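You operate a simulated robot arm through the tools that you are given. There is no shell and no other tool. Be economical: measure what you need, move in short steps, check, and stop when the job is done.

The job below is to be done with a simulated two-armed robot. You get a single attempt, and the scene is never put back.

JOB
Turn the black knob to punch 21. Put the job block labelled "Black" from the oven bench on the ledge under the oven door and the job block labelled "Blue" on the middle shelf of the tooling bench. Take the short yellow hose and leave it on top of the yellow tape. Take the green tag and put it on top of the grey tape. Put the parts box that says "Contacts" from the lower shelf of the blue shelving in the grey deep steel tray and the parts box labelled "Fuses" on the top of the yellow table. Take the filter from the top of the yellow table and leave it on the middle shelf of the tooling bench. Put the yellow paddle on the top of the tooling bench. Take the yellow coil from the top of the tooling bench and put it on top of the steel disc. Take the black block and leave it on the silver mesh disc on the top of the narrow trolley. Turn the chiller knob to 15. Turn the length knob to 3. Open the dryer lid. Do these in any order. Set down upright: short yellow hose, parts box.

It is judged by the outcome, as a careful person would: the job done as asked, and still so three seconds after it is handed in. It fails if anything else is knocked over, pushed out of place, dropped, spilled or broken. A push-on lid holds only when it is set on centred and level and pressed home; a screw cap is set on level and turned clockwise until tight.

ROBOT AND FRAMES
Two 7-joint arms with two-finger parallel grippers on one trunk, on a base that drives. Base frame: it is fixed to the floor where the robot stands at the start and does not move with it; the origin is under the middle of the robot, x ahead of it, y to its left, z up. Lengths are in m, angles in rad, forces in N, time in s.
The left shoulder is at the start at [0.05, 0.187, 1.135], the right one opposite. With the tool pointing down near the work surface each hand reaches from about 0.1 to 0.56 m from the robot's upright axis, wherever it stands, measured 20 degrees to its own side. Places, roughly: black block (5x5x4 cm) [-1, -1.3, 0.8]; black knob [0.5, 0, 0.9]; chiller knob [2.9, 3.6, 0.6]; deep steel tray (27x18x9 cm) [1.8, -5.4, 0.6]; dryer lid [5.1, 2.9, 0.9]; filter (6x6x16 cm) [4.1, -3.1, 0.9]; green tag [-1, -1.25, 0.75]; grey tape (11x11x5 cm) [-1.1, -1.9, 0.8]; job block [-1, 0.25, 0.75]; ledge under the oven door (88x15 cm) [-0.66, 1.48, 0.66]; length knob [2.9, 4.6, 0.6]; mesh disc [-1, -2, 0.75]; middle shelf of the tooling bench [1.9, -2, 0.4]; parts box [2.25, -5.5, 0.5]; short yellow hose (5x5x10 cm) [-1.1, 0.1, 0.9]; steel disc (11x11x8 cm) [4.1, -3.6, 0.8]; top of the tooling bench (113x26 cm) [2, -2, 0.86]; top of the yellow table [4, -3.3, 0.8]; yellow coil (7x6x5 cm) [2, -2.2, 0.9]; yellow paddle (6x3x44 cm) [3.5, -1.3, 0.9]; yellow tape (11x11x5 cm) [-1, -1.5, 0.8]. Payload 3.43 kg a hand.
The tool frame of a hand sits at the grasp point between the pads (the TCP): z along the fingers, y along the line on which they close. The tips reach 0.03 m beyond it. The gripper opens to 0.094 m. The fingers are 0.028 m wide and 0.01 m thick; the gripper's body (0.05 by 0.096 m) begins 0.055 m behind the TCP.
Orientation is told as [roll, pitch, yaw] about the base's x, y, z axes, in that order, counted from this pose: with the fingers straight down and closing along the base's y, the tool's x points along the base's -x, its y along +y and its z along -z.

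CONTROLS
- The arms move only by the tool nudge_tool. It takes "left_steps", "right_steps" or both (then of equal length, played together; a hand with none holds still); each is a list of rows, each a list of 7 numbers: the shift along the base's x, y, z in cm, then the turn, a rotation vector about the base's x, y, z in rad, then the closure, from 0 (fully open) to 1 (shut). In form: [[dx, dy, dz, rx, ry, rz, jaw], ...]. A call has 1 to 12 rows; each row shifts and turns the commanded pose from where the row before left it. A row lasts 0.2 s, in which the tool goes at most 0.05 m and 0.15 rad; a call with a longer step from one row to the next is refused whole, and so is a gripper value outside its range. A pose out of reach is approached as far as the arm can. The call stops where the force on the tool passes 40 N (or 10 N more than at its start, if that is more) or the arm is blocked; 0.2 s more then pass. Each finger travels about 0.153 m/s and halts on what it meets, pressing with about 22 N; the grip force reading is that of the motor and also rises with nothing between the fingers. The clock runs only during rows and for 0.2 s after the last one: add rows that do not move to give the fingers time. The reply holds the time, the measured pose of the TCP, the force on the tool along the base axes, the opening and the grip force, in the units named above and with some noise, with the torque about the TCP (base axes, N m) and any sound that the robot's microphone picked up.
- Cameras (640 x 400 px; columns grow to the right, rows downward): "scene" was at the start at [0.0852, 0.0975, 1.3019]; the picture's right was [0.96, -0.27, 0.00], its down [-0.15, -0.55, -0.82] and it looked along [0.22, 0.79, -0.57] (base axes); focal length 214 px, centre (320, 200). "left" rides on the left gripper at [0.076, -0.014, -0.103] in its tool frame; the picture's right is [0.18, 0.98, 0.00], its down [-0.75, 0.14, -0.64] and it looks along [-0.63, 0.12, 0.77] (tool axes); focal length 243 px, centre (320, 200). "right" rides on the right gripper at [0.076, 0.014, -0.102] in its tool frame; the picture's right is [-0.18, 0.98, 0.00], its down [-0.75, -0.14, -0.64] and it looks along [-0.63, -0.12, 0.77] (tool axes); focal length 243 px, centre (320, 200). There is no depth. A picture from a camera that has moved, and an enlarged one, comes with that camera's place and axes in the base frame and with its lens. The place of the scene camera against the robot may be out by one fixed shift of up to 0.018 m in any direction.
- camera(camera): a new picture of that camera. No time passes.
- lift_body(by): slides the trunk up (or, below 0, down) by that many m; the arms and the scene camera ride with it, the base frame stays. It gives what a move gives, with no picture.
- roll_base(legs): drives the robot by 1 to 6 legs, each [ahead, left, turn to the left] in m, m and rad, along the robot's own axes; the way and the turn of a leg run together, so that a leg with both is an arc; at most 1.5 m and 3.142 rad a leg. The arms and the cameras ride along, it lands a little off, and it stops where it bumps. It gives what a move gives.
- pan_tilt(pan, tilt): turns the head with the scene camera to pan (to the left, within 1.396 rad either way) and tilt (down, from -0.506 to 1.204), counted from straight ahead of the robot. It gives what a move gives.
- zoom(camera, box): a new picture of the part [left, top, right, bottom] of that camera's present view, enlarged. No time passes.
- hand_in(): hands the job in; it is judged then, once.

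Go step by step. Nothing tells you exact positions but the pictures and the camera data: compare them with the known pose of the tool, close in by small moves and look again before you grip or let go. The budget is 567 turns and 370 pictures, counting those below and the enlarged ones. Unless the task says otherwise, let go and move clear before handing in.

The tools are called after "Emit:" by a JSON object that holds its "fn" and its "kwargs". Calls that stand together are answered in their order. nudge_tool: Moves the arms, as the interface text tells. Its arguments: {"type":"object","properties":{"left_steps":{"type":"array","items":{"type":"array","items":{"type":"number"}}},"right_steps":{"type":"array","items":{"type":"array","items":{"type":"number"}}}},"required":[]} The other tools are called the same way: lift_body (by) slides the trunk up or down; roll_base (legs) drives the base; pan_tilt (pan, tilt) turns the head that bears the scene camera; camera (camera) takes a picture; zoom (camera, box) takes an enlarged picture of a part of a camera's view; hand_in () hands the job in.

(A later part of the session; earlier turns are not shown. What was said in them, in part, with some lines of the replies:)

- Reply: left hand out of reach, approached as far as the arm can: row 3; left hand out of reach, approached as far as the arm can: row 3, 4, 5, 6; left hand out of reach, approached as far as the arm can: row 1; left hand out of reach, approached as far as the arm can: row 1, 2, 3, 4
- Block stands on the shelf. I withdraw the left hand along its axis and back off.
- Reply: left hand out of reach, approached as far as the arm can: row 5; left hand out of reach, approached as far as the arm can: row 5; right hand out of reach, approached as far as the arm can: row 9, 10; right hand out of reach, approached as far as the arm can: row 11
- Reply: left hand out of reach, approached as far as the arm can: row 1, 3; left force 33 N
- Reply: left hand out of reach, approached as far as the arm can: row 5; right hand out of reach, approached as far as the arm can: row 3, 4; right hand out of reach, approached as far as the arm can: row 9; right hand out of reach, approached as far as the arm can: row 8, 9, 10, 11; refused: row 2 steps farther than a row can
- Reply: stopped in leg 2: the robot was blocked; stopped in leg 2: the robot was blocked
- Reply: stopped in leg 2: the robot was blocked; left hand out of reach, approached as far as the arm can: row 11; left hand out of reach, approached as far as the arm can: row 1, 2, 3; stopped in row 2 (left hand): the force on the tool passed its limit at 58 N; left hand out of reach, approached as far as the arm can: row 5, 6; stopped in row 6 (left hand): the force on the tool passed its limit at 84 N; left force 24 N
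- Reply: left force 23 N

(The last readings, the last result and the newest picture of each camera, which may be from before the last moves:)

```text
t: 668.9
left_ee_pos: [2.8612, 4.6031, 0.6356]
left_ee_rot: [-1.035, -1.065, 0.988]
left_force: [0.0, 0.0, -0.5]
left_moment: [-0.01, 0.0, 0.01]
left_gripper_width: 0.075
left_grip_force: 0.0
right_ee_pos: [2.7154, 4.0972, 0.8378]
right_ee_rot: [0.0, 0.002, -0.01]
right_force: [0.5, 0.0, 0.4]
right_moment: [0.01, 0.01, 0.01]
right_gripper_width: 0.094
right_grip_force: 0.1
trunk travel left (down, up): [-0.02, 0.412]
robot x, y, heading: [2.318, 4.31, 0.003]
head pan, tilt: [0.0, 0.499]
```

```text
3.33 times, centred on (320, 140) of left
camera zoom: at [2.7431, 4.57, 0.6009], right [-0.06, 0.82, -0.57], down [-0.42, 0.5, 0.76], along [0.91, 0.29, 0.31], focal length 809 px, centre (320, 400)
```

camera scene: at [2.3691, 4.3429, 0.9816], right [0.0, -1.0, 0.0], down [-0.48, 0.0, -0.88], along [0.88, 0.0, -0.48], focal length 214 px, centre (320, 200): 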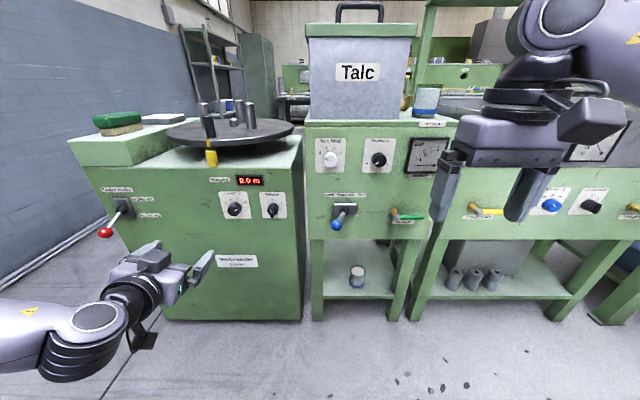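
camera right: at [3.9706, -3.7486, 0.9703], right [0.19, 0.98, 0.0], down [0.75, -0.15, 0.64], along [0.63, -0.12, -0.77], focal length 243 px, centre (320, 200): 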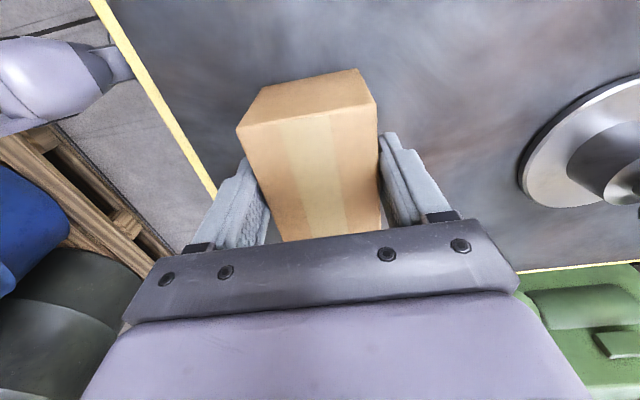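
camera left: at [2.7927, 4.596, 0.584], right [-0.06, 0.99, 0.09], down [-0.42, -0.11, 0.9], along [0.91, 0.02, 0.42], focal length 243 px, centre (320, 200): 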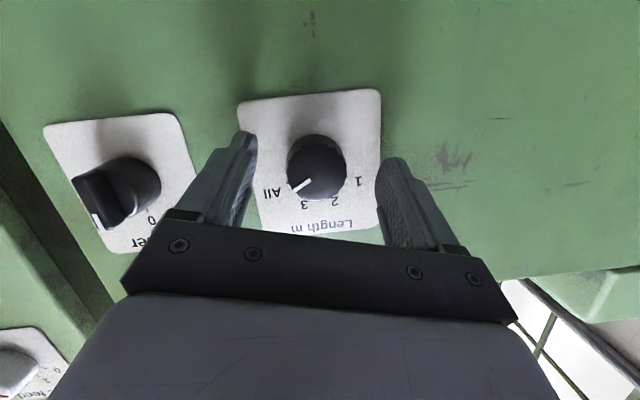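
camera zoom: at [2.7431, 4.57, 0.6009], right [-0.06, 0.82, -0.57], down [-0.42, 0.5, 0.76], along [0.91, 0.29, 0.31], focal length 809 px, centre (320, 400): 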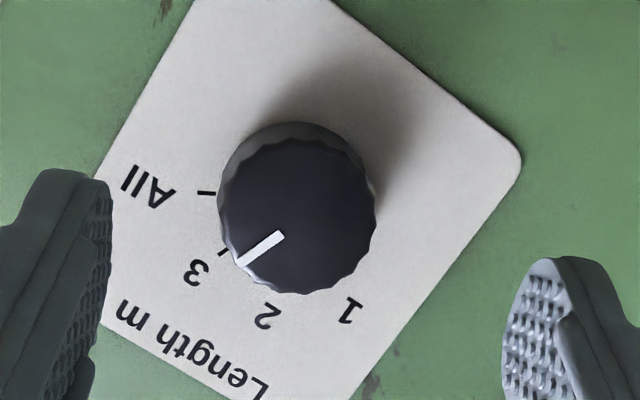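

Emit:
{"fn": "nudge_tool", "kwargs": {"left_steps": [[-3, 0, 2, 0.14, 0, 0, 0], [-3, 0, 3, 0.14, 0.1, 0, 0], [-3, 0, 3, 0.14, 0.1, 0, 0], [-3, 0, 3, 0, 0.14, 0, 0], [-3, 0, 3, 0, 0.14, 0, 0], [-3, 0, 3, 0, 0.14, 0, 0], [-2, 0, 3, 0, 0.14, 0, 0], [-2, 0, 3, 0, 0.14, 0, 0], [0, 0, 3, 0, 0.14, 0, 0], [0, 0, 2, 0, 0.14, 0, 0]]}}

Emit:
{"fn": "roll_base", "kwargs": {"legs": [[-0.3, 0, 0]]}}

Emit:
{"fn": "lift_body", "kwargs": {"by": 0.41}}

Emit:
{"fn": "pan_tilt", "kwargs": {"pan": 0.1, "tilt": 0.25}}

Emit:
{"fn": "camera", "kwargs": {"camera": "scene"}}

```text
refused: row 2 steps farther than a row can; nothing moved
```

```text
t: 670.9
left_ee_pos: [2.5637, 4.6043, 0.636]
left_ee_rot: [-1.033, -1.064, 0.992]
left_force: [0.2, 0.2, 0.1]
left_moment: [-0.01, 0.01, -0.01]
left_gripper_width: 0.075
left_grip_force: 0.0
right_ee_pos: [2.4181, 4.0974, 0.8395]
right_ee_rot: [0.001, 0.001, -0.004]
right_force: [0.5, -0.2, 0.3]
right_moment: [-0.02, 0.04, 0.02]
right_gripper_width: 0.094
right_grip_force: 0.2
trunk travel left (down, up): [-0.02, 0.412]
robot x, y, heading: [2.0178, 4.3109, 0.007]
head pan, tilt: [0.0, 0.499]
```

```text
refused: 0.41 is not a number from -0.4 to 0.4
```

```text
t: 671.7
left_ee_pos: [2.5638, 4.6044, 0.6355]
left_ee_rot: [-1.037, -1.066, 0.991]
left_force: [0.2, 0.3, 0.8]
left_moment: [-0.02, -0.01, 0.01]
left_gripper_width: 0.0753
left_grip_force: 0.1
right_ee_pos: [2.4175, 4.0979, 0.8382]
right_ee_rot: [-0.001, 0.001, -0.005]
right_force: [-0.5, -0.1, 0.1]
right_moment: [-0.02, 0.0, -0.01]
right_gripper_width: 0.0939
right_grip_force: 0.1
trunk travel left (down, up): [-0.02, 0.412]
robot x, y, heading: [2.0161, 4.3078, 0.007]
head pan, tilt: [0.099, 0.25]
```

```text
76 pictures are left
camera scene: at [2.1722, 4.332, 1.0047], right [0.1, -0.99, 0.0], down [-0.25, -0.03, -0.97], along [0.96, 0.1, -0.25], focal length 214 px, centre (320, 200)
```

scene: 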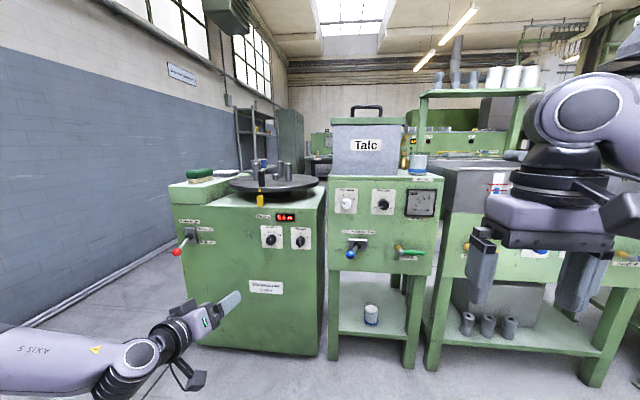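

Emit:
{"fn": "nudge_tool", "kwargs": {"left_steps": [[-3, 0, 2, 0.14, 0, 0, 0], [-3, 0, 3, 0.1, 0.1, 0, 0], [-3, 0, 3, 0.1, 0.1, 0, 0], [-3, 0, 3, 0, 0.14, 0, 0], [-3, 0, 3, 0, 0.14, 0, 0], [-3, 0, 3, 0, 0.14, 0, 0], [-2, 0, 3, 0, 0.14, 0, 0], [-2, 0, 3, 0, 0.14, 0, 0], [0, 0, 3, 0, 0.14, 0, 0], [0, 0, 2, 0, 0.14, 0, 0]]}}

Emit:
{"fn": "lift_body", "kwargs": {"by": 0.34}}

Emit:
{"fn": "roll_base", "kwargs": {"legs": [[0, 1.25, 0], [1.2, 0, 0], [1.1, 0, 0]]}}

Emit:
{"fn": "pan_tilt", "kwargs": {"pan": -0.7, "tilt": 0.35}}

Emit:
{"fn": "camera", "kwargs": {"camera": "scene"}}

```text
t: 673.9
left_ee_pos: [2.3434, 4.6035, 0.9155]
left_ee_rot: [-0.001, -0.121, 0.099]
left_force: [0.2, 0.1, 0.6]
left_moment: [-0.03, 0.0, 0.0]
left_gripper_width: 0.094
left_grip_force: 0.0
right_ee_pos: [2.4169, 4.0972, 0.8378]
right_ee_rot: [-0.001, 0.001, -0.006]
right_force: [1.0, -0.1, 0.4]
right_moment: [-0.01, -0.02, 0.0]
right_gripper_width: 0.094
right_grip_force: 0.1
trunk travel left (down, up): [-0.02, 0.412]
robot x, y, heading: [2.0165, 4.3107, 0.008]
head pan, tilt: [0.099, 0.25]
```

```text
t: 677.2
left_ee_pos: [2.3434, 4.6032, 1.2554]
left_ee_rot: [-0.002, -0.125, 0.097]
left_force: [-0.1, -0.8, -0.3]
left_moment: [-0.04, -0.01, 0.03]
left_gripper_width: 0.0942
left_grip_force: 0.1
right_ee_pos: [2.4174, 4.0979, 1.1788]
right_ee_rot: [0.001, 0.001, -0.006]
right_force: [0.7, -0.6, 1.0]
right_moment: [-0.01, 0.0, 0.01]
right_gripper_width: 0.0938
right_grip_force: 0.1
trunk travel left (down, up): [-0.36, 0.072]
robot x, y, heading: [2.0162, 4.3154, 0.008]
head pan, tilt: [0.099, 0.25]
```

```text
t: 688.0
left_ee_pos: [2.3518, 5.7657, 1.2551]
left_ee_rot: [0.012, -0.128, 0.077]
left_force: [-0.3, -0.3, 0.1]
left_moment: [-0.04, -0.01, 0.01]
left_gripper_width: 0.0941
left_grip_force: 0.1
right_ee_pos: [2.4167, 5.2599, 1.1683]
right_ee_rot: [0.017, 0.002, -0.024]
right_force: [-0.1, -0.1, 0.5]
right_moment: [-0.02, 0.0, -0.01]
right_gripper_width: 0.0938
right_grip_force: 0.0
trunk travel left (down, up): [-0.36, 0.072]
robot x, y, heading: [2.0204, 5.4966, -0.015]
head pan, tilt: [0.099, 0.25]
stopped in leg 1: the robot was blocked; the commanded pose is now the measured one
```

```text
t: 689.1
left_ee_pos: [2.3524, 5.7666, 1.2542]
left_ee_rot: [0.016, -0.127, 0.077]
left_force: [0.4, 0.3, 0.4]
left_moment: [0.02, 0.0, 0.03]
left_gripper_width: 0.0941
left_grip_force: 0.1
right_ee_pos: [2.4171, 5.2622, 1.166]
right_ee_rot: [0.02, 0.002, -0.024]
right_force: [0.1, 0.5, -0.2]
right_moment: [0.01, -0.01, 0.0]
right_gripper_width: 0.0941
right_grip_force: 0.1
trunk travel left (down, up): [-0.36, 0.072]
robot x, y, heading: [2.0229, 5.5012, -0.017]
head pan, tilt: [-0.7, 0.351]
```

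```text
75 pictures are left
camera scene: at [2.1533, 5.4288, 1.3258], right [-0.65, -0.76, -0.01], down [-0.26, 0.24, -0.93], along [0.71, -0.61, -0.35], focal length 214 px, centre (320, 200)
```

scene: 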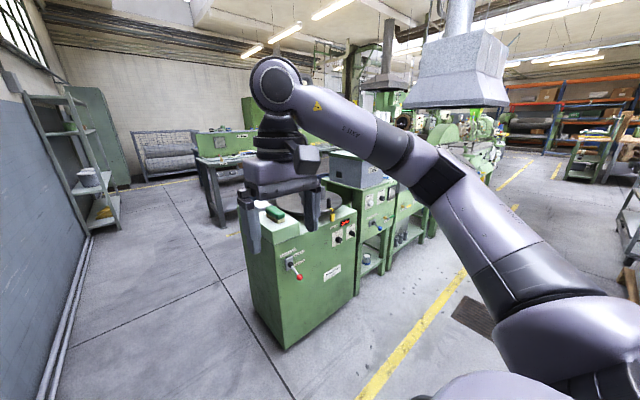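

Emit:
{"fn": "roll_base", "kwargs": {"legs": [[0, -0.1, 0.015], [1.2, 0, 0], [0.9, 0, 0]]}}

Emit:
{"fn": "pan_tilt", "kwargs": {"pan": -1.0, "tilt": 0.35}}

Emit:
{"fn": "camera", "kwargs": {"camera": "scene"}}

```text
t: 700.5
left_ee_pos: [4.41, 5.6754, 1.2577]
left_ee_rot: [-0.004, -0.126, 0.085]
left_force: [0.2, -0.4, -0.8]
left_moment: [0.05, -0.01, 0.01]
left_gripper_width: 0.094
left_grip_force: 0.1
right_ee_pos: [4.4785, 5.1703, 1.178]
right_ee_rot: [0.001, 0.001, -0.016]
right_force: [-0.8, 0.0, 0.2]
right_moment: [0.03, 0.01, 0.03]
right_gripper_width: 0.0939
right_grip_force: 0.1
trunk travel left (down, up): [-0.36, 0.072]
robot x, y, heading: [4.0822, 5.3856, -0.012]
head pan, tilt: [-0.7, 0.351]
```

```text
t: 701.3
left_ee_pos: [4.4106, 5.6761, 1.2562]
left_ee_rot: [-0.004, -0.125, 0.086]
left_force: [0.4, 0.6, -0.4]
left_moment: [-0.01, 0.01, 0.01]
left_gripper_width: 0.0939
left_grip_force: 0.1
right_ee_pos: [4.4775, 5.1699, 1.1777]
right_ee_rot: [0.0, 0.001, -0.019]
right_force: [0.1, 0.1, 0.4]
right_moment: [0.0, -0.05, 0.01]
right_gripper_width: 0.094
right_grip_force: 0.0
trunk travel left (down, up): [-0.36, 0.072]
robot x, y, heading: [4.0802, 5.3845, -0.005]
head pan, tilt: [-1.0, 0.351]
```

```text
74 pictures are left
camera scene: at [4.1922, 5.3192, 1.3353], right [-0.85, -0.53, 0.0], down [-0.18, 0.29, -0.94], along [0.5, -0.79, -0.34], focal length 214 px, centre (320, 200)
```

scene: 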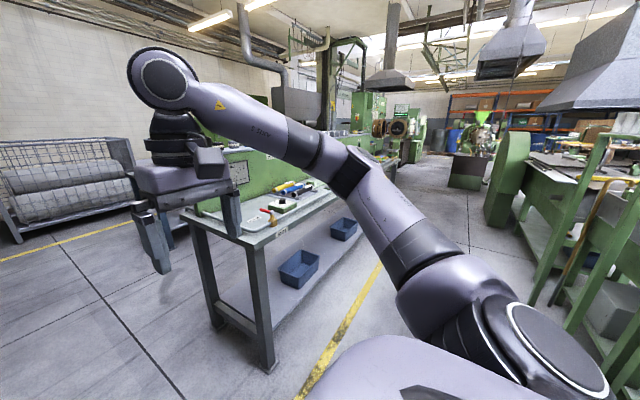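

Emit:
{"fn": "roll_base", "kwargs": {"legs": [[0, -1.2, 0.005], [0, -1.2, 0]]}}

Emit:
{"fn": "pan_tilt", "kwargs": {"pan": 0, "tilt": 0.4}}

Emit:
{"fn": "camera", "kwargs": {"camera": "scene"}}

```text
t: 722.6
left_ee_pos: [4.4296, 3.2749, 1.2565]
left_ee_rot: [-0.003, -0.125, 0.117]
left_force: [-0.3, 0.0, -0.2]
left_moment: [0.01, 0.0, 0.04]
left_gripper_width: 0.0943
left_grip_force: 0.0
right_ee_pos: [4.5132, 2.7704, 1.1769]
right_ee_rot: [0.0, 0.002, 0.015]
right_force: [-0.1, -0.2, 0.6]
right_moment: [0.0, -0.03, 0.0]
right_gripper_width: 0.0941
right_grip_force: 0.1
trunk travel left (down, up): [-0.36, 0.072]
robot x, y, heading: [4.1071, 2.9788, 0.023]
head pan, tilt: [-1.0, 0.351]
```

```text
t: 723.8
left_ee_pos: [4.4287, 3.2753, 1.2575]
left_ee_rot: [-0.003, -0.127, 0.116]
left_force: [-0.6, -0.4, -0.5]
left_moment: [-0.02, -0.02, -0.01]
left_gripper_width: 0.0941
left_grip_force: 0.0
right_ee_pos: [4.5128, 2.7703, 1.179]
right_ee_rot: [0.001, 0.002, 0.014]
right_force: [0.3, 0.8, 0.1]
right_moment: [0.02, -0.01, -0.01]
right_gripper_width: 0.0941
right_grip_force: 0.0
trunk travel left (down, up): [-0.36, 0.072]
robot x, y, heading: [4.107, 2.9717, 0.026]
head pan, tilt: [0.0, 0.4]
```

```text
73 pictures are left
camera scene: at [4.2626, 2.9904, 1.3308], right [0.02, -1.0, 0.0], down [-0.39, -0.01, -0.92], along [0.92, 0.02, -0.39], focal length 214 px, centre (320, 200)
```

scene: 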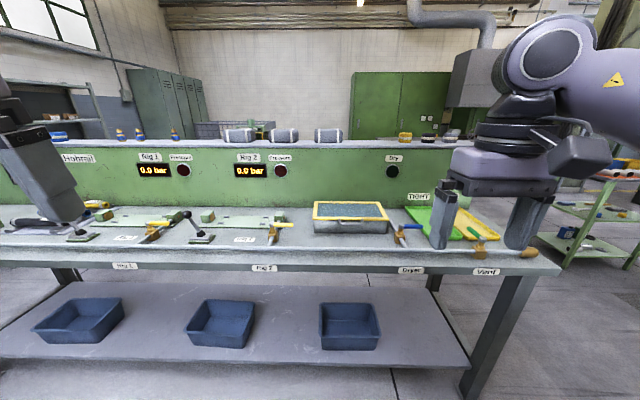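

Dryer seems to be the box with a yellow-framed mesh lid. I zoom in on it.

Emit:
{"fn": "zoom", "kwargs": {"camera": "scene", "box": [270, 180, 470, 280]}}

Emit:
{"fn": "zoom", "kwargs": {"camera": "right", "box": [300, 0, 640, 220]}}

```text
3.20 times, centred on (370, 230) of scene
camera zoom: at [4.2626, 2.9904, 1.3308], right [0.02, -1.0, 0.0], down [-0.39, -0.01, -0.92], along [0.92, 0.02, -0.39], focal length 686 px, centre (160, 104)
```

zoom: 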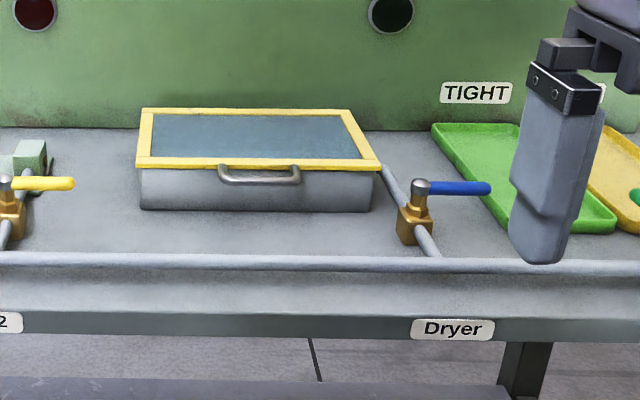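

```text
1.82 times, centred on (470, 110) of right
camera zoom: at [4.4359, 2.7843, 1.2808], right [0.17, 0.99, 0.0], down [0.76, -0.13, 0.64], along [0.63, -0.11, -0.77], focal length 441 px, centre (47, 364)
```

zoom: 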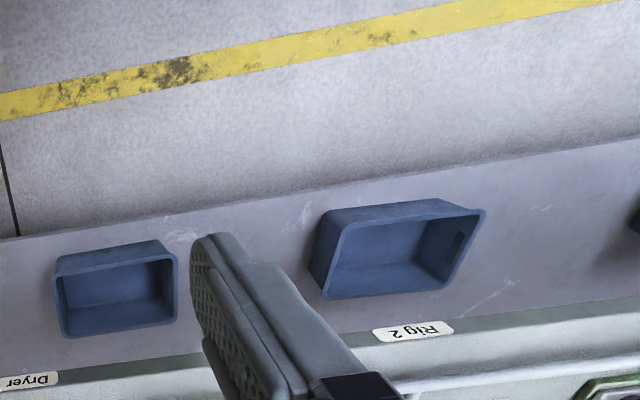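

Emit:
{"fn": "roll_base", "kwargs": {"legs": [[0.25, 0.19, -0.026]]}}

Emit:
{"fn": "lift_body", "kwargs": {"by": -0.12}}

Emit:
{"fn": "pan_tilt", "kwargs": {"pan": -0.4, "tilt": 0.6}}

Emit:
{"fn": "camera", "kwargs": {"camera": "scene"}}

Emit:
{"fn": "camera", "kwargs": {"camera": "right"}}

```text
t: 726.1
left_ee_pos: [4.6842, 3.4585, 1.2558]
left_ee_rot: [-0.003, -0.127, 0.088]
left_force: [0.3, 0.1, -0.3]
left_moment: [-0.04, -0.04, -0.05]
left_gripper_width: 0.0935
left_grip_force: 0.1
right_ee_pos: [4.7536, 2.9517, 1.179]
right_ee_rot: [0.002, 0.002, -0.012]
right_force: [0.2, 1.4, 0.8]
right_moment: [-0.04, 0.02, 0.0]
right_gripper_width: 0.0943
right_grip_force: 0.1
trunk travel left (down, up): [-0.36, 0.072]
robot x, y, heading: [4.352, 3.1671, 0.001]
head pan, tilt: [0.0, 0.4]
```

```text
t: 727.6
left_ee_pos: [4.6852, 3.4585, 1.1365]
left_ee_rot: [-0.002, -0.124, 0.089]
left_force: [0.5, 0.0, -0.8]
left_moment: [-0.06, 0.02, -0.02]
left_gripper_width: 0.0938
left_grip_force: 0.2
right_ee_pos: [4.7542, 2.9513, 1.0584]
right_ee_rot: [0.0, 0.0, -0.014]
right_force: [0.4, -0.7, 0.5]
right_moment: [0.02, 0.01, 0.0]
right_gripper_width: 0.0939
right_grip_force: 0.1
trunk travel left (down, up): [-0.24, 0.192]
robot x, y, heading: [4.3572, 3.1662, -0.001]
head pan, tilt: [0.0, 0.4]
```

```text
t: 728.5
left_ee_pos: [4.6849, 3.459, 1.1369]
left_ee_rot: [-0.005, -0.125, 0.089]
left_force: [-0.5, -0.4, -0.9]
left_moment: [0.01, 0.02, 0.02]
left_gripper_width: 0.0939
left_grip_force: 0.2
right_ee_pos: [4.7548, 2.9518, 1.0581]
right_ee_rot: [0.001, 0.003, -0.014]
right_force: [-0.3, -0.6, -1.0]
right_moment: [-0.01, 0.01, -0.01]
right_gripper_width: 0.0941
right_grip_force: 0.0
trunk travel left (down, up): [-0.24, 0.192]
robot x, y, heading: [4.3578, 3.1659, -0.0]
head pan, tilt: [-0.4, 0.6]
```

```text
70 pictures are left
camera scene: at [4.4991, 3.1445, 1.1926], right [-0.39, -0.92, 0.0], down [-0.52, 0.22, -0.83], along [0.76, -0.32, -0.56], focal length 214 px, centre (320, 200)
```

scene: 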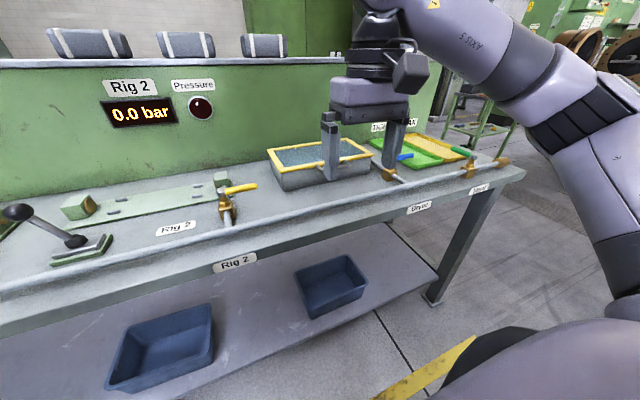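

```text
69 pictures are left
camera right: at [4.6783, 2.9678, 1.1608], right [0.2, 0.98, 0.0], down [0.75, -0.15, 0.64], along [0.63, -0.13, -0.77], focal length 243 px, centre (320, 200)
```

right: 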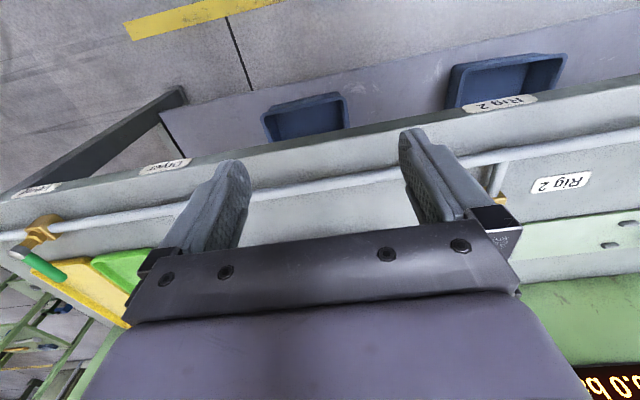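

Emit:
{"fn": "nudge_tool", "kwargs": {"right_steps": [[0, 0, 0, 0, 0, -0.143, 0], [0, 0, 0, 0, 0, -0.143, 0], [0, 0, 0, 0, 0, -0.143, 0], [0, 0, 0, 0, 0, -0.143, 0], [0, 0, 0, 0, 0, -0.143, 0], [0, 0, 0, 0, 0, -0.143, 0], [0, 0, 0, 0, 0, -0.143, 0], [0, 0, 0, 0, 0, -0.143, 0], [0, 0, 0, 0, 0, -0.143, 0], [0, 0, 0, 0, 0, -0.143, 0], [0, 0, 0, 0, 0, -0.127, 0]]}}

Emit:
{"fn": "camera", "kwargs": {"camera": "right"}}

Emit:
{"fn": "zoom", "kwargs": {"camera": "scene", "box": [250, 100, 450, 220]}}

```text
t: 730.9
left_ee_pos: [4.6847, 3.4583, 1.1369]
left_ee_rot: [-0.004, -0.126, 0.086]
left_force: [0.4, 1.4, 0.6]
left_moment: [-0.01, 0.0, -0.02]
left_gripper_width: 0.0941
left_grip_force: 0.1
right_ee_pos: [4.7546, 2.9516, 1.059]
right_ee_rot: [0.001, -0.001, -1.572]
right_force: [0.3, 1.0, -0.4]
right_moment: [0.03, -0.02, 0.04]
right_gripper_width: 0.094
right_grip_force: 0.0
trunk travel left (down, up): [-0.24, 0.192]
robot x, y, heading: [4.3539, 3.1657, -0.003]
head pan, tilt: [-0.4, 0.6]
```

```text
68 pictures are left
camera right: at [4.7684, 3.0286, 1.161], right [0.98, -0.19, 0.0], down [-0.14, -0.75, 0.64], along [-0.12, -0.63, -0.77], focal length 243 px, centre (320, 200)
```

right: 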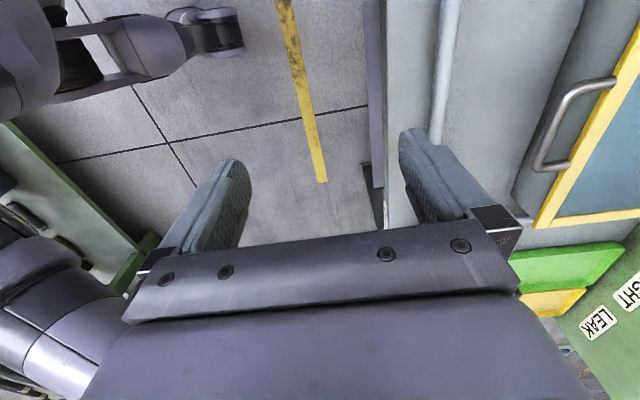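

```text
3.20 times, centred on (350, 160) of scene
camera zoom: at [4.4991, 3.1445, 1.1925], right [-0.39, -0.92, 0.0], down [-0.52, 0.22, -0.83], along [0.76, -0.32, -0.56], focal length 686 px, centre (224, 328)
```

zoom: 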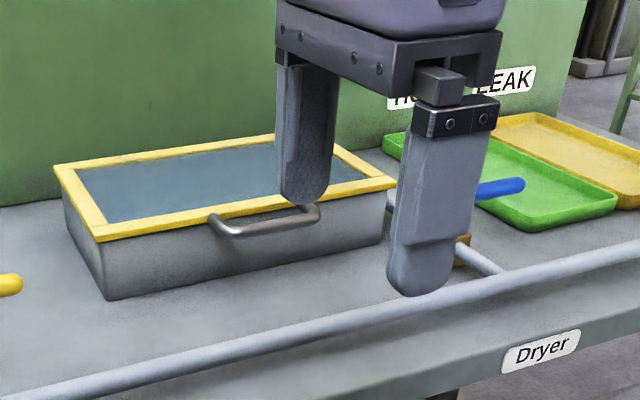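

Emit:
{"fn": "roll_base", "kwargs": {"legs": [[0.12, 0, 0]]}}

Emit:
{"fn": "camera", "kwargs": {"camera": "right"}}

```text
t: 732.1
left_ee_pos: [4.8034, 3.4582, 1.1376]
left_ee_rot: [-0.003, -0.126, 0.09]
left_force: [0.2, -1.0, -0.8]
left_moment: [-0.02, 0.06, 0.01]
left_gripper_width: 0.0938
left_grip_force: 0.0
right_ee_pos: [4.8757, 2.9526, 1.0596]
right_ee_rot: [0.001, 0.003, -1.567]
right_force: [-0.2, -0.6, -1.2]
right_moment: [0.01, -0.03, -0.05]
right_gripper_width: 0.0942
right_grip_force: 0.1
trunk travel left (down, up): [-0.24, 0.192]
robot x, y, heading: [4.4746, 3.1682, -0.001]
head pan, tilt: [-0.4, 0.6]
```

```text
66 pictures are left
camera right: at [4.8883, 3.0291, 1.1608], right [0.98, -0.18, 0.0], down [-0.14, -0.76, 0.64], along [-0.12, -0.63, -0.77], focal length 243 px, centre (320, 200)
```

right: 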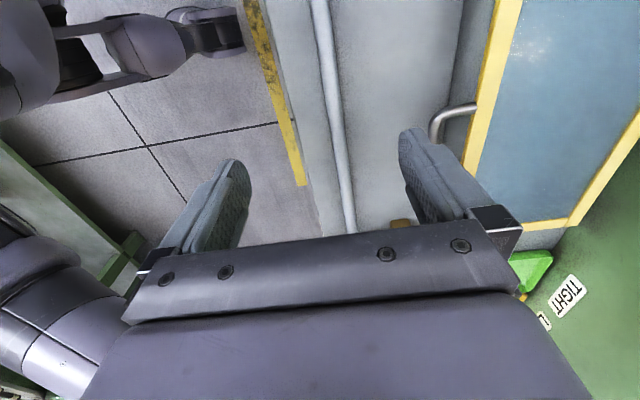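

Emit:
{"fn": "roll_base", "kwargs": {"legs": [[0.04, 0, 0]]}}

Emit:
{"fn": "nudge_tool", "kwargs": {"right_steps": [[2.3, -2.6, -2, 0, 0, 0, 0.64], [2.3, -2.6, -2, 0, 0, 0, 0.64], [2.2, -2.6, -2, 0, 0, 0, 0.64]]}}

Emit:
{"fn": "camera", "kwargs": {"camera": "right"}}

Emit:
{"fn": "zoom", "kwargs": {"camera": "scene", "box": [250, 100, 450, 220]}}

```text
t: 733.0
left_ee_pos: [4.8439, 3.4585, 1.1362]
left_ee_rot: [-0.004, -0.126, 0.092]
left_force: [0.5, -0.2, 0.4]
left_moment: [0.0, -0.01, 0.03]
left_gripper_width: 0.0938
left_grip_force: 0.1
right_ee_pos: [4.9135, 2.9526, 1.0584]
right_ee_rot: [0.0, 0.002, -1.567]
right_force: [0.8, -0.1, 0.6]
right_moment: [-0.02, -0.01, -0.02]
right_gripper_width: 0.0938
right_grip_force: 0.1
trunk travel left (down, up): [-0.24, 0.192]
robot x, y, heading: [4.5171, 3.1687, -0.001]
head pan, tilt: [-0.4, 0.6]
```

```text
t: 733.8
left_ee_pos: [4.8437, 3.4585, 1.138]
left_ee_rot: [-0.001, -0.126, 0.092]
left_force: [-0.2, -0.4, -0.4]
left_moment: [-0.01, -0.01, 0.01]
left_gripper_width: 0.0937
left_grip_force: 0.0
right_ee_pos: [4.9801, 2.874, 0.9993]
right_ee_rot: [0.002, 0.002, -1.569]
right_force: [0.4, -0.2, 0.1]
right_moment: [0.01, -0.03, -0.04]
right_gripper_width: 0.0338
right_grip_force: 0.1
trunk travel left (down, up): [-0.24, 0.192]
robot x, y, heading: [4.5145, 3.1653, 0.001]
head pan, tilt: [-0.4, 0.6]
```

```text
65 pictures are left
camera right: at [4.9939, 2.9502, 1.1014], right [0.98, -0.18, 0.0], down [-0.14, -0.76, 0.64], along [-0.12, -0.63, -0.77], focal length 243 px, centre (320, 200)
```

right: 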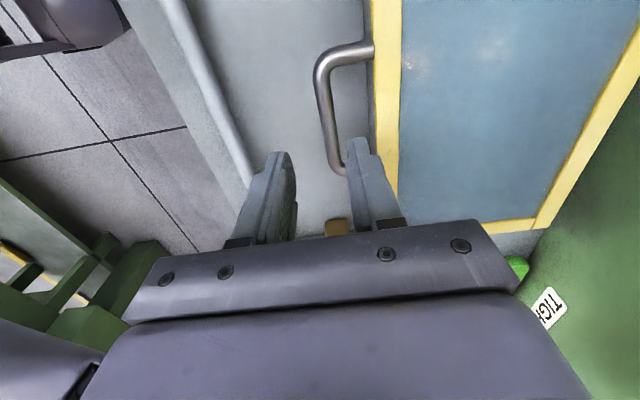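

```text
3.20 times, centred on (350, 160) of scene
camera zoom: at [4.6583, 3.1442, 1.1925], right [-0.39, -0.92, 0.0], down [-0.52, 0.22, -0.82], along [0.76, -0.32, -0.57], focal length 686 px, centre (224, 328)
```

zoom: 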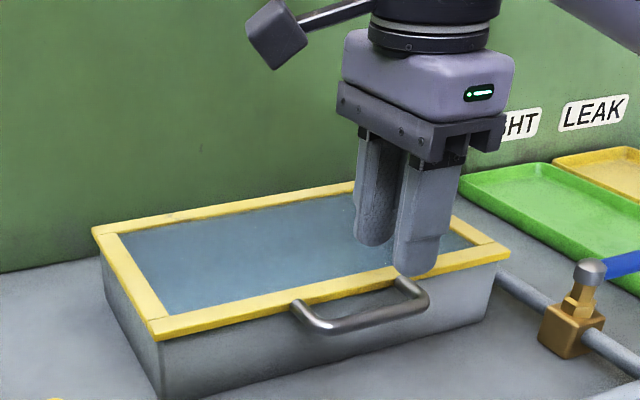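

Emit:
{"fn": "nudge_tool", "kwargs": {"right_steps": [[0.4, 0, -3, 0, 0, 0, 0.64], [0, 0, -2.5, 0, 0, 0, 0.64], [0, 0, -1.2, 0, 0, 0, 0.64]]}}

Emit:
{"fn": "camera", "kwargs": {"camera": "right"}}

Emit:
{"fn": "zoom", "kwargs": {"camera": "scene", "box": [270, 110, 430, 230]}}

```text
t: 734.6
left_ee_pos: [4.8433, 3.4592, 1.137]
left_ee_rot: [-0.004, -0.125, 0.094]
left_force: [-0.2, -0.6, 0.1]
left_moment: [-0.01, 0.01, 0.0]
left_gripper_width: 0.0941
left_grip_force: 0.0
right_ee_pos: [4.9865, 2.8752, 0.932]
right_ee_rot: [0.002, 0.002, -1.568]
right_force: [-0.4, 0.1, -0.1]
right_moment: [-0.01, -0.01, 0.01]
right_gripper_width: 0.0337
right_grip_force: 0.0
trunk travel left (down, up): [-0.24, 0.192]
robot x, y, heading: [4.5171, 3.1664, -0.003]
head pan, tilt: [-0.4, 0.6]
```

```text
63 pictures are left
camera right: at [4.9988, 2.9511, 1.0343], right [0.98, -0.18, 0.0], down [-0.14, -0.75, 0.64], along [-0.11, -0.63, -0.77], focal length 243 px, centre (320, 200)
```

right: 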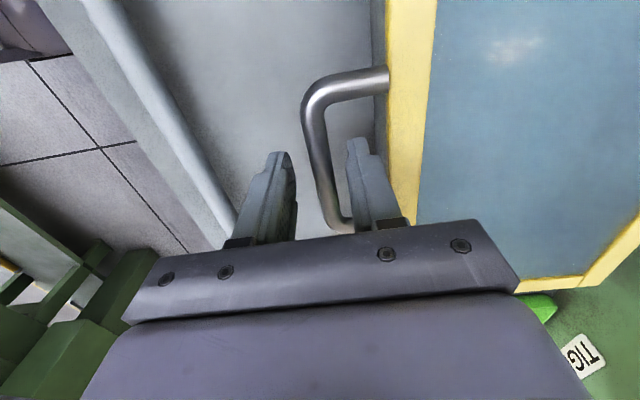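

```text
3.33 times, centred on (350, 170) of scene
camera zoom: at [4.6581, 3.1444, 1.1926], right [-0.39, -0.92, 0.0], down [-0.52, 0.22, -0.83], along [0.76, -0.32, -0.56], focal length 715 px, centre (220, 300)
```

zoom: 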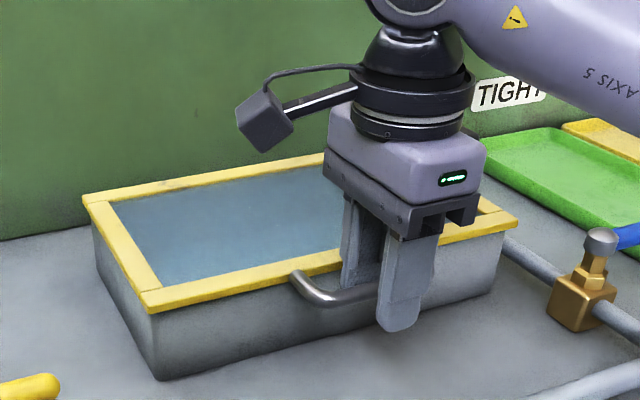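

Emit:
{"fn": "nudge_tool", "kwargs": {"right_steps": [[0, 0, -0.3, 0, 0, 0, 0.8], [0, 0, 0, 0, 0, 0, 0.95], [0, 0, 0, 0, 0, 0, 0.95]]}}

```text
t: 735.4
left_ee_pos: [4.8443, 3.459, 1.1359]
left_ee_rot: [-0.002, -0.124, 0.093]
left_force: [-0.2, -0.2, 0.9]
left_moment: [-0.03, -0.01, 0.01]
left_gripper_width: 0.0939
left_grip_force: 0.1
right_ee_pos: [4.9881, 2.8744, 0.9303]
right_ee_rot: [0.004, 0.002, -1.567]
right_force: [23.2, -2.4, 6.3]
right_moment: [-0.1, -0.32, 1.07]
right_gripper_width: 0.0115
right_grip_force: 45.7
trunk travel left (down, up): [-0.24, 0.192]
robot x, y, heading: [4.5169, 3.1657, -0.008]
head pan, tilt: [-0.4, 0.6]
```

Emit:
{"fn": "nudge_tool", "kwargs": {"right_steps": [[0.2, 0, 0, 0, 0, 0, 0.84], [0.18, 0, 2.7, 0, 0, 0, 0.84], [0.53, 0, 2.7, 0, 0, 0, 0.84], [0.88, 0, 2.6, 0, -0.05, 0, 0.84], [1.19, 0, 2.45, 0, -0.05, 0, 0.84]]}}

Emit:
{"fn": "zoom", "kwargs": {"camera": "scene", "box": [250, 80, 450, 220]}}

```text
t: 736.6
left_ee_pos: [4.8422, 3.4592, 1.1373]
left_ee_rot: [-0.004, -0.125, 0.093]
left_force: [-0.6, 0.3, -0.4]
left_moment: [0.01, 0.0, 0.0]
left_gripper_width: 0.0938
left_grip_force: 0.0
right_ee_pos: [5.0151, 2.8749, 1.0346]
right_ee_rot: [0.103, -0.001, -1.567]
right_force: [0.8, -0.1, 0.0]
right_moment: [-0.01, 0.03, 0.02]
right_gripper_width: 0.0149
right_grip_force: 0.1
trunk travel left (down, up): [-0.24, 0.192]
robot x, y, heading: [4.5156, 3.1663, -0.001]
head pan, tilt: [-0.4, 0.6]
```

```text
2.86 times, centred on (350, 150) of scene
camera zoom: at [4.6581, 3.1446, 1.1925], right [-0.39, -0.92, 0.0], down [-0.52, 0.22, -0.83], along [0.76, -0.32, -0.56], focal length 613 px, centre (234, 343)
```

zoom: 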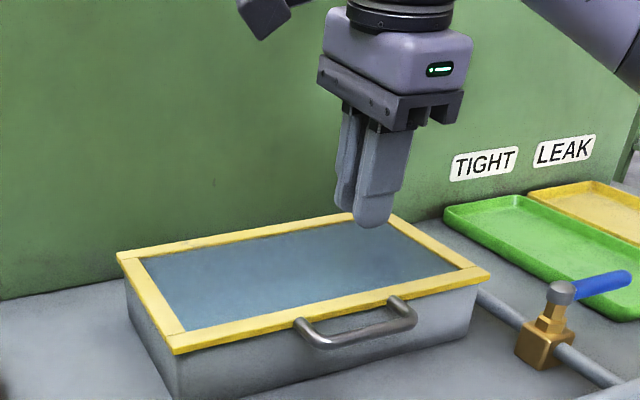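

Emit:
{"fn": "nudge_tool", "kwargs": {"right_steps": [[-1.19, 0, -2.45, 0, 0.05, 0, 0.64], [-0.88, 0, -2.6, 0, 0.05, 0, 0.64], [-0.53, 0, -2.7, 0, 0, 0, 0.64], [-0.18, 0, -2.9, 0, 0, 0, 0.64]]}}

Emit:
{"fn": "camera", "kwargs": {"camera": "right"}}

```text
t: 737.6
left_ee_pos: [4.8432, 3.4592, 1.137]
left_ee_rot: [-0.002, -0.126, 0.094]
left_force: [0.0, 0.0, -0.5]
left_moment: [0.0, 0.01, -0.02]
left_gripper_width: 0.0941
left_grip_force: 0.1
right_ee_pos: [4.9871, 2.8758, 0.9289]
right_ee_rot: [0.002, 0.002, -1.567]
right_force: [-0.7, -0.2, 0.0]
right_moment: [0.02, 0.0, 0.01]
right_gripper_width: 0.0335
right_grip_force: 0.0
trunk travel left (down, up): [-0.24, 0.192]
robot x, y, heading: [4.5131, 3.1642, -0.004]
head pan, tilt: [-0.4, 0.6]
```

```text
60 pictures are left
camera right: at [5.0006, 2.9507, 1.0307], right [0.98, -0.18, 0.0], down [-0.14, -0.76, 0.64], along [-0.12, -0.63, -0.77], focal length 243 px, centre (320, 200)
```

right: 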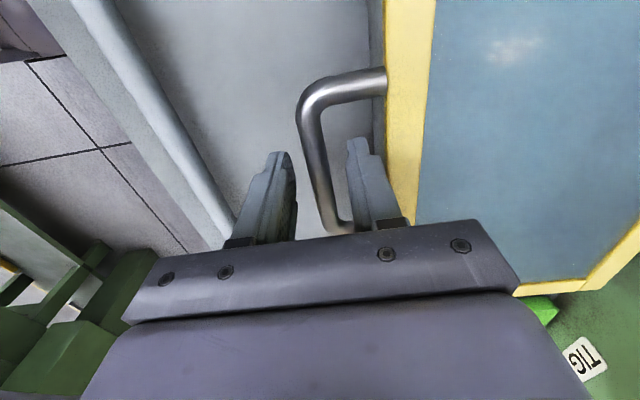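

Emit:
{"fn": "nudge_tool", "kwargs": {"right_steps": [[0, 0, -0.8, 0, 0, 0, 0.64], [0, 0, 0, 0, 0, 0, 0.85], [0, 0, 0, 0, 0, 0, 1.0], [0, 0, 0, 0, 0, 0, 1.0]]}}

Emit:
{"fn": "nudge_tool", "kwargs": {"right_steps": [[0.2, 0, 2.0, 0, 0, 0, 1.0], [0.5, 0, 2.7, 0, 0, 0, 1.0], [0.8, 0, 2.6, 0, 0, 0, 1.0]]}}

Emit:
{"fn": "zoom", "kwargs": {"camera": "scene", "box": [250, 80, 450, 220]}}

```text
t: 738.6
left_ee_pos: [4.8436, 3.458, 1.1369]
left_ee_rot: [-0.002, -0.126, 0.092]
left_force: [0.0, 0.4, -0.3]
left_moment: [-0.01, 0.01, -0.03]
left_gripper_width: 0.0941
left_grip_force: 0.1
right_ee_pos: [4.9884, 2.8745, 0.9194]
right_ee_rot: [0.001, 0.003, -1.566]
right_force: [6.2, -1.4, 0.8]
right_moment: [0.26, -0.05, 0.69]
right_gripper_width: 0.0165
right_grip_force: 44.7
trunk travel left (down, up): [-0.24, 0.192]
robot x, y, heading: [4.5156, 3.1671, 0.003]
head pan, tilt: [-0.4, 0.6]
```

```text
t: 739.4
left_ee_pos: [4.8416, 3.458, 1.1394]
left_ee_rot: [-0.002, -0.128, 0.091]
left_force: [-0.1, -0.2, 0.1]
left_moment: [0.02, -0.05, -0.02]
left_gripper_width: 0.0943
left_grip_force: 0.0
right_ee_pos: [5.0005, 2.8751, 0.9942]
right_ee_rot: [0.001, 0.0, -1.568]
right_force: [-15.7, -0.6, 5.3]
right_moment: [0.58, 0.09, 0.39]
right_gripper_width: 0.0161
right_grip_force: 44.8
trunk travel left (down, up): [-0.24, 0.192]
robot x, y, heading: [4.5144, 3.1661, 0.003]
head pan, tilt: [-0.4, 0.6]
```

```text
2.86 times, centred on (350, 150) of scene
camera zoom: at [4.6559, 3.1443, 1.193], right [-0.39, -0.92, 0.0], down [-0.52, 0.22, -0.83], along [0.76, -0.32, -0.56], focal length 613 px, centre (234, 343)
```

zoom: 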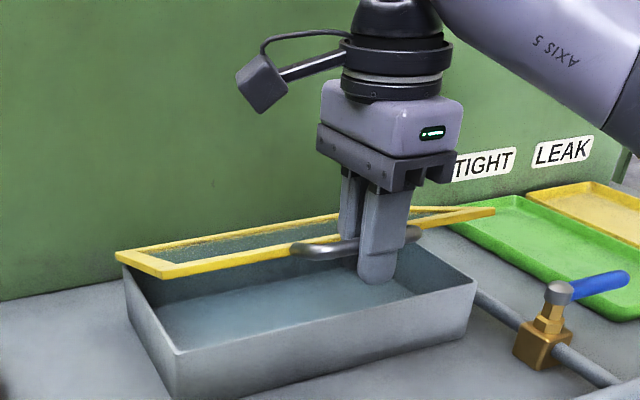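

Emit:
{"fn": "nudge_tool", "kwargs": {"right_steps": [[0.6, 0, 2.5, 0, -0.06, 0, 1.0], [1.2, 0, 2.3, 0, -0.08, 0, 1.0], [1.6, 0, 2.1, 0, -0.1, 0, 1.0]]}}

Emit:
{"fn": "zoom", "kwargs": {"camera": "scene", "box": [250, 60, 450, 200]}}

```text
t: 740.2
left_ee_pos: [4.8425, 3.459, 1.138]
left_ee_rot: [-0.003, -0.127, 0.092]
left_force: [0.7, 0.6, 0.8]
left_moment: [0.0, 0.0, -0.02]
left_gripper_width: 0.0941
left_grip_force: 0.0
right_ee_pos: [5.0366, 2.8758, 1.0644]
right_ee_rot: [0.244, -0.002, -1.569]
right_force: [-10.2, -4.5, 5.4]
right_moment: [0.17, 0.19, 0.69]
right_gripper_width: 0.0115
right_grip_force: 45.1
trunk travel left (down, up): [-0.24, 0.192]
robot x, y, heading: [4.5161, 3.1689, -0.004]
head pan, tilt: [-0.4, 0.6]
```

```text
2.86 times, centred on (350, 130) of scene
camera zoom: at [4.6566, 3.1441, 1.1928], right [-0.39, -0.92, 0.0], down [-0.52, 0.22, -0.83], along [0.76, -0.32, -0.56], focal length 613 px, centre (234, 400)
```

zoom: 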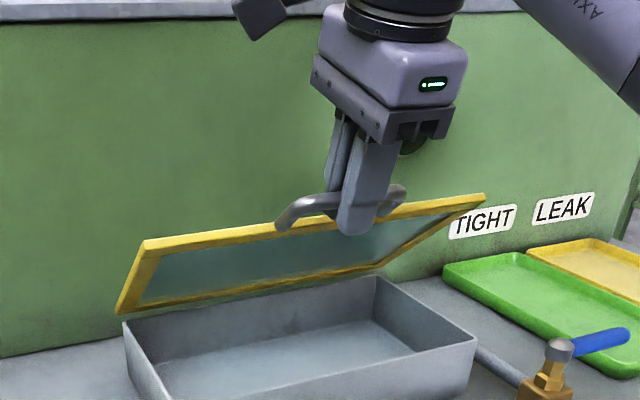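

Emit:
{"fn": "nudge_tool", "kwargs": {"right_steps": [[1.7, 0, 1.9, 0, -0.1, 0, 1.0], [2.0, 0, 1.6, 0, -0.1, 0, 1.0], [2.2, 0, 1.3, 0, -0.1, 0, 1.0]]}}

Emit:
{"fn": "zoom", "kwargs": {"camera": "scene", "box": [250, 40, 450, 180]}}

```text
t: 741.0
left_ee_pos: [4.8405, 3.4588, 1.1376]
left_ee_rot: [-0.003, -0.13, 0.09]
left_force: [0.5, 0.0, -0.6]
left_moment: [0.01, 0.0, 0.01]
left_gripper_width: 0.0942
left_grip_force: 0.0
right_ee_pos: [5.0962, 2.8757, 1.113]
right_ee_rot: [0.549, 0.002, -1.569]
right_force: [-10.0, -1.4, 13.1]
right_moment: [0.27, 0.13, -0.19]
right_gripper_width: 0.0113
right_grip_force: 45.2
trunk travel left (down, up): [-0.24, 0.192]
robot x, y, heading: [4.5197, 3.168, -0.005]
head pan, tilt: [-0.4, 0.6]
```

```text
2.86 times, centred on (350, 110) of scene
camera zoom: at [4.656, 3.1446, 1.193], right [-0.39, -0.92, 0.0], down [-0.52, 0.22, -0.83], along [0.76, -0.32, -0.56], focal length 613 px, centre (234, 457)
```

zoom: 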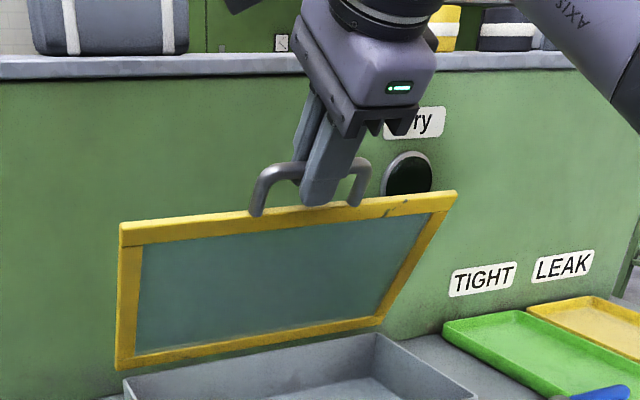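

Emit:
{"fn": "nudge_tool", "kwargs": {"right_steps": [[2.3, 0, 0.8, 0, -0.1, 0, 1.0], [2.4, 0, 0.4, 0, -0.1, 0, 1.0], [2.4, 0, 0, 0, -0.05, 0, 1.0]]}}

Emit:
{"fn": "zoom", "kwargs": {"camera": "scene", "box": [250, 40, 450, 180]}}

```text
t: 741.8
left_ee_pos: [4.839, 3.4598, 1.139]
left_ee_rot: [-0.006, -0.132, 0.092]
left_force: [0.2, 0.2, 0.7]
left_moment: [-0.03, -0.01, 0.0]
left_gripper_width: 0.0939
left_grip_force: 0.1
right_ee_pos: [5.1626, 2.8764, 1.1358]
right_ee_rot: [0.818, 0.004, -1.568]
right_force: [-6.4, -3.9, 38.5]
right_moment: [0.51, -0.1, -1.21]
right_gripper_width: 0.0119
right_grip_force: 45.5
trunk travel left (down, up): [-0.24, 0.192]
robot x, y, heading: [4.516, 3.1672, -0.001]
head pan, tilt: [-0.4, 0.6]
```

```text
2.86 times, centred on (350, 110) of scene
camera zoom: at [4.6536, 3.1455, 1.1937], right [-0.39, -0.92, 0.0], down [-0.52, 0.22, -0.83], along [0.76, -0.32, -0.56], focal length 613 px, centre (234, 457)
```

zoom: 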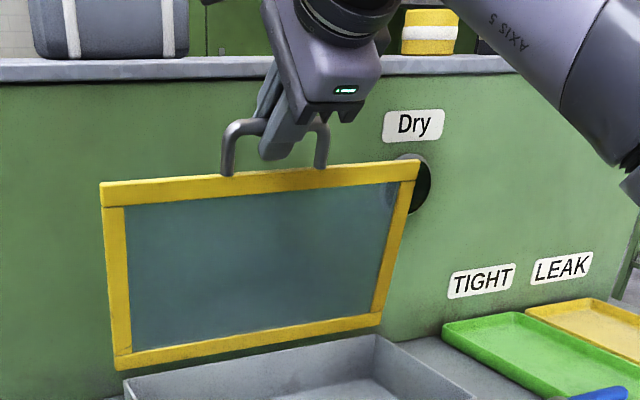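

Emit:
{"fn": "nudge_tool", "kwargs": {"right_steps": [[0.5, 0, 0.8, 0, 0, 0, 1.0], [2.0, 0, 0.1, 0, -0.05, 0, 1.0], [2.0, 0, -0.1, 0, -0.05, 0, 1.0]]}}

Emit:
{"fn": "camera", "kwargs": {"camera": "scene"}}

```text
t: 742.6
left_ee_pos: [4.8399, 3.4596, 1.1374]
left_ee_rot: [-0.005, -0.131, 0.092]
left_force: [0.6, 0.4, 0.1]
left_moment: [0.03, 0.0, 0.0]
left_gripper_width: 0.0939
left_grip_force: 0.1
right_ee_pos: [5.2077, 2.8766, 1.138]
right_ee_rot: [0.907, 0.001, -1.565]
right_force: [1.4, 0.1, 27.6]
right_moment: [0.79, -0.05, -1.1]
right_gripper_width: 0.0114
right_grip_force: 45.2
trunk travel left (down, up): [-0.24, 0.192]
robot x, y, heading: [4.5108, 3.166, -0.0]
head pan, tilt: [-0.4, 0.6]
```

```text
55 pictures are left
camera scene: at [4.6555, 3.1456, 1.1931], right [-0.39, -0.92, 0.0], down [-0.52, 0.22, -0.83], along [0.76, -0.32, -0.56], focal length 214 px, centre (320, 200)
```

scene: 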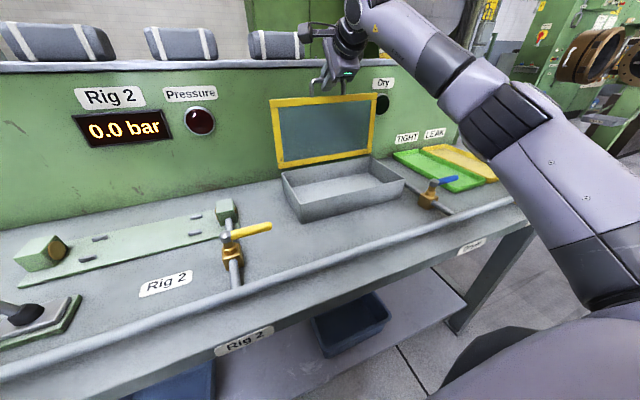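

Emit:
{"fn": "nudge_tool", "kwargs": {"right_steps": [[2.0, 0, 0, 0, -0.03, 0, 1.0], [2.0, 0, -0.3, 0, 0, 0, 1.0], [1.5, 0, -0.4, 0, 0, 0, 1.0]]}}

Emit:
{"fn": "zoom", "kwargs": {"camera": "scene", "box": [240, 40, 440, 230]}}

```text
t: 743.2
left_ee_pos: [4.8377, 3.4568, 1.1386]
left_ee_rot: [-0.005, -0.131, 0.089]
left_force: [-1.8, 0.5, -0.1]
left_moment: [-0.01, -0.01, -0.03]
left_gripper_width: 0.0941
left_grip_force: 0.1
right_ee_pos: [5.2359, 2.8771, 1.1347]
right_ee_rot: [0.907, 0.007, -1.567]
right_force: [-44.1, 5.1, 6.8]
right_moment: [0.22, 0.26, -1.04]
right_gripper_width: 0.012
right_grip_force: 45.0
right hand out of reach, approached as far as the arm can: row 3
trunk travel left (down, up): [-0.24, 0.192]
robot x, y, heading: [4.5124, 3.165, -0.004]
head pan, tilt: [-0.4, 0.6]
stopped in row 3 (right hand): the force on the tool passed its limit at 70 N (the readings are from after the stop); the commanded pose is now the measured one
```

```text
2.11 times, centred on (340, 135) of scene
camera zoom: at [4.6499, 3.145, 1.1932], right [-0.39, -0.92, 0.0], down [-0.51, 0.22, -0.83], along [0.76, -0.33, -0.56], focal length 452 px, centre (278, 337)
```

zoom: 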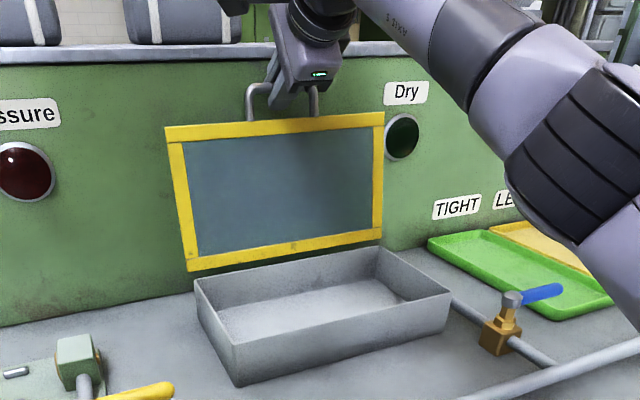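

Emit:
{"fn": "nudge_tool", "kwargs": {"right_steps": [[-0.3, 0, 0, 0, 0, 0, 0.8], [0, 0, 0, 0, 0, 0, 0.6], [0, 0, 0, 0, 0, 0, 0.5]]}}

Emit:
{"fn": "nudge_tool", "kwargs": {"right_steps": [[-1.6, 0, 1.2, 0, 0, 0, 0.5], [-2.5, 0, 1.9, 0, 0, 0, 0.5], [-3.2, 0, 2.4, 0, 0, 0, 0.5], [-3.5, 0, 2, 0, 0.1, 0, 0.5], [-4, 0, 1, 0, 0.1, 0, 0.3]]}}

Emit:
{"fn": "camera", "kwargs": {"camera": "scene"}}

```text
t: 744.0
left_ee_pos: [4.8405, 3.4582, 1.1386]
left_ee_rot: [-0.005, -0.129, 0.089]
left_force: [0.5, 0.6, 0.6]
left_moment: [-0.04, -0.03, -0.02]
left_gripper_width: 0.0939
left_grip_force: 0.0
right_ee_pos: [5.238, 2.8754, 1.1242]
right_ee_rot: [0.893, 0.003, -1.566]
right_force: [-29.6, 2.7, -8.6]
right_moment: [0.05, 0.49, -0.05]
right_gripper_width: 0.0275
right_grip_force: 0.2
trunk travel left (down, up): [-0.24, 0.192]
robot x, y, heading: [4.5146, 3.1696, -0.005]
head pan, tilt: [-0.4, 0.6]
```

```text
t: 745.2
left_ee_pos: [4.8429, 3.4578, 1.1374]
left_ee_rot: [-0.004, -0.127, 0.089]
left_force: [-0.3, 0.9, -0.5]
left_moment: [-0.03, 0.03, -0.03]
left_gripper_width: 0.094
left_grip_force: 0.0
right_ee_pos: [5.0946, 2.8734, 1.2122]
right_ee_rot: [0.698, 0.002, -1.57]
right_force: [1.0, 0.6, -0.7]
right_moment: [0.06, 0.02, -0.04]
right_gripper_width: 0.0658
right_grip_force: 0.1
trunk travel left (down, up): [-0.24, 0.192]
robot x, y, heading: [4.5133, 3.1636, -0.001]
head pan, tilt: [-0.4, 0.6]
```

```text
53 pictures are left
camera scene: at [4.6571, 3.1442, 1.1926], right [-0.39, -0.92, 0.0], down [-0.52, 0.22, -0.83], along [0.76, -0.32, -0.56], focal length 214 px, centre (320, 200)
```

scene: 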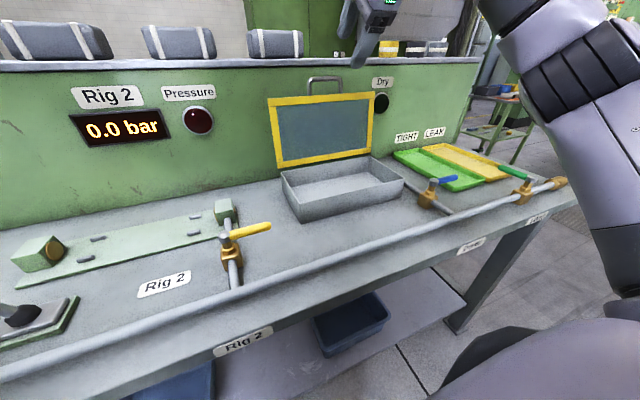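

Emit:
{"fn": "roll_base", "kwargs": {"legs": [[-0.25, 0, 0]]}}

Emit:
{"fn": "camera", "kwargs": {"camera": "scene"}}

```text
t: 747.1
left_ee_pos: [4.5879, 3.4598, 1.1361]
left_ee_rot: [-0.003, -0.126, 0.093]
left_force: [0.3, 0.2, -0.1]
left_moment: [0.0, -0.03, 0.03]
left_gripper_width: 0.0938
left_grip_force: 0.1
right_ee_pos: [4.8417, 2.8762, 1.2116]
right_ee_rot: [0.701, 0.004, -1.565]
right_force: [-1.3, -0.8, 0.5]
right_moment: [0.01, 0.02, -0.02]
right_gripper_width: 0.0658
right_grip_force: 0.1
trunk travel left (down, up): [-0.24, 0.192]
robot x, y, heading: [4.2629, 3.1664, -0.003]
head pan, tilt: [-0.4, 0.6]
```

```text
52 pictures are left
camera scene: at [4.4038, 3.145, 1.1926], right [-0.39, -0.92, 0.0], down [-0.52, 0.22, -0.83], along [0.76, -0.32, -0.56], focal length 214 px, centre (320, 200)
```

scene: 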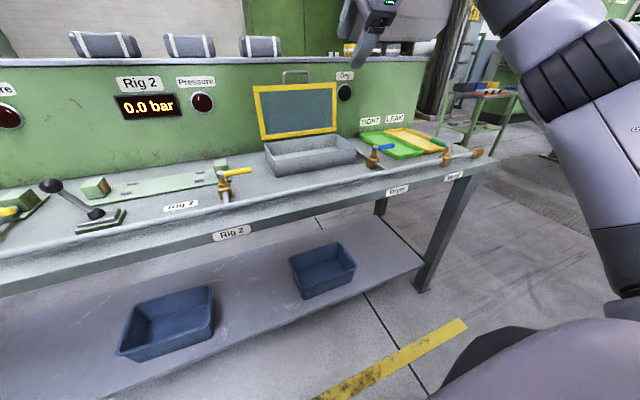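

The dryer lid stays open on its own. Every item on the list has been done and both hands are clear, so I hand the job in.

Emit:
{"fn": "hand_in", "kwargs": {}}

```text
The job is handed in.
```

I did every step on the list and handed the job in. I saw each result at the time I placed or set it, but I did not go back round for a final check of everything.

- **Chiller knob:** it points a degree or two off the 15 mark, on the 20 side.
- **Short yellow hose:** it stands upright on the tape's ring, off-centre, because the hole in the middle is wider than the hose.
- **Yellow coil:** it rests on the black knob at the top of the steel disc, which is the disc's highest flat surface.
- **Yellow paddle:** the handle end sits about level with the front edge of the tooling bench.
- **Bumps:** the robot stopped against something several times: the oven bench, the trolley, near both workbenches, the shelving and the north wall. I saw nothing shifted in the pictures afterwards. I did not look at the tooling bench again after the last bump near it.
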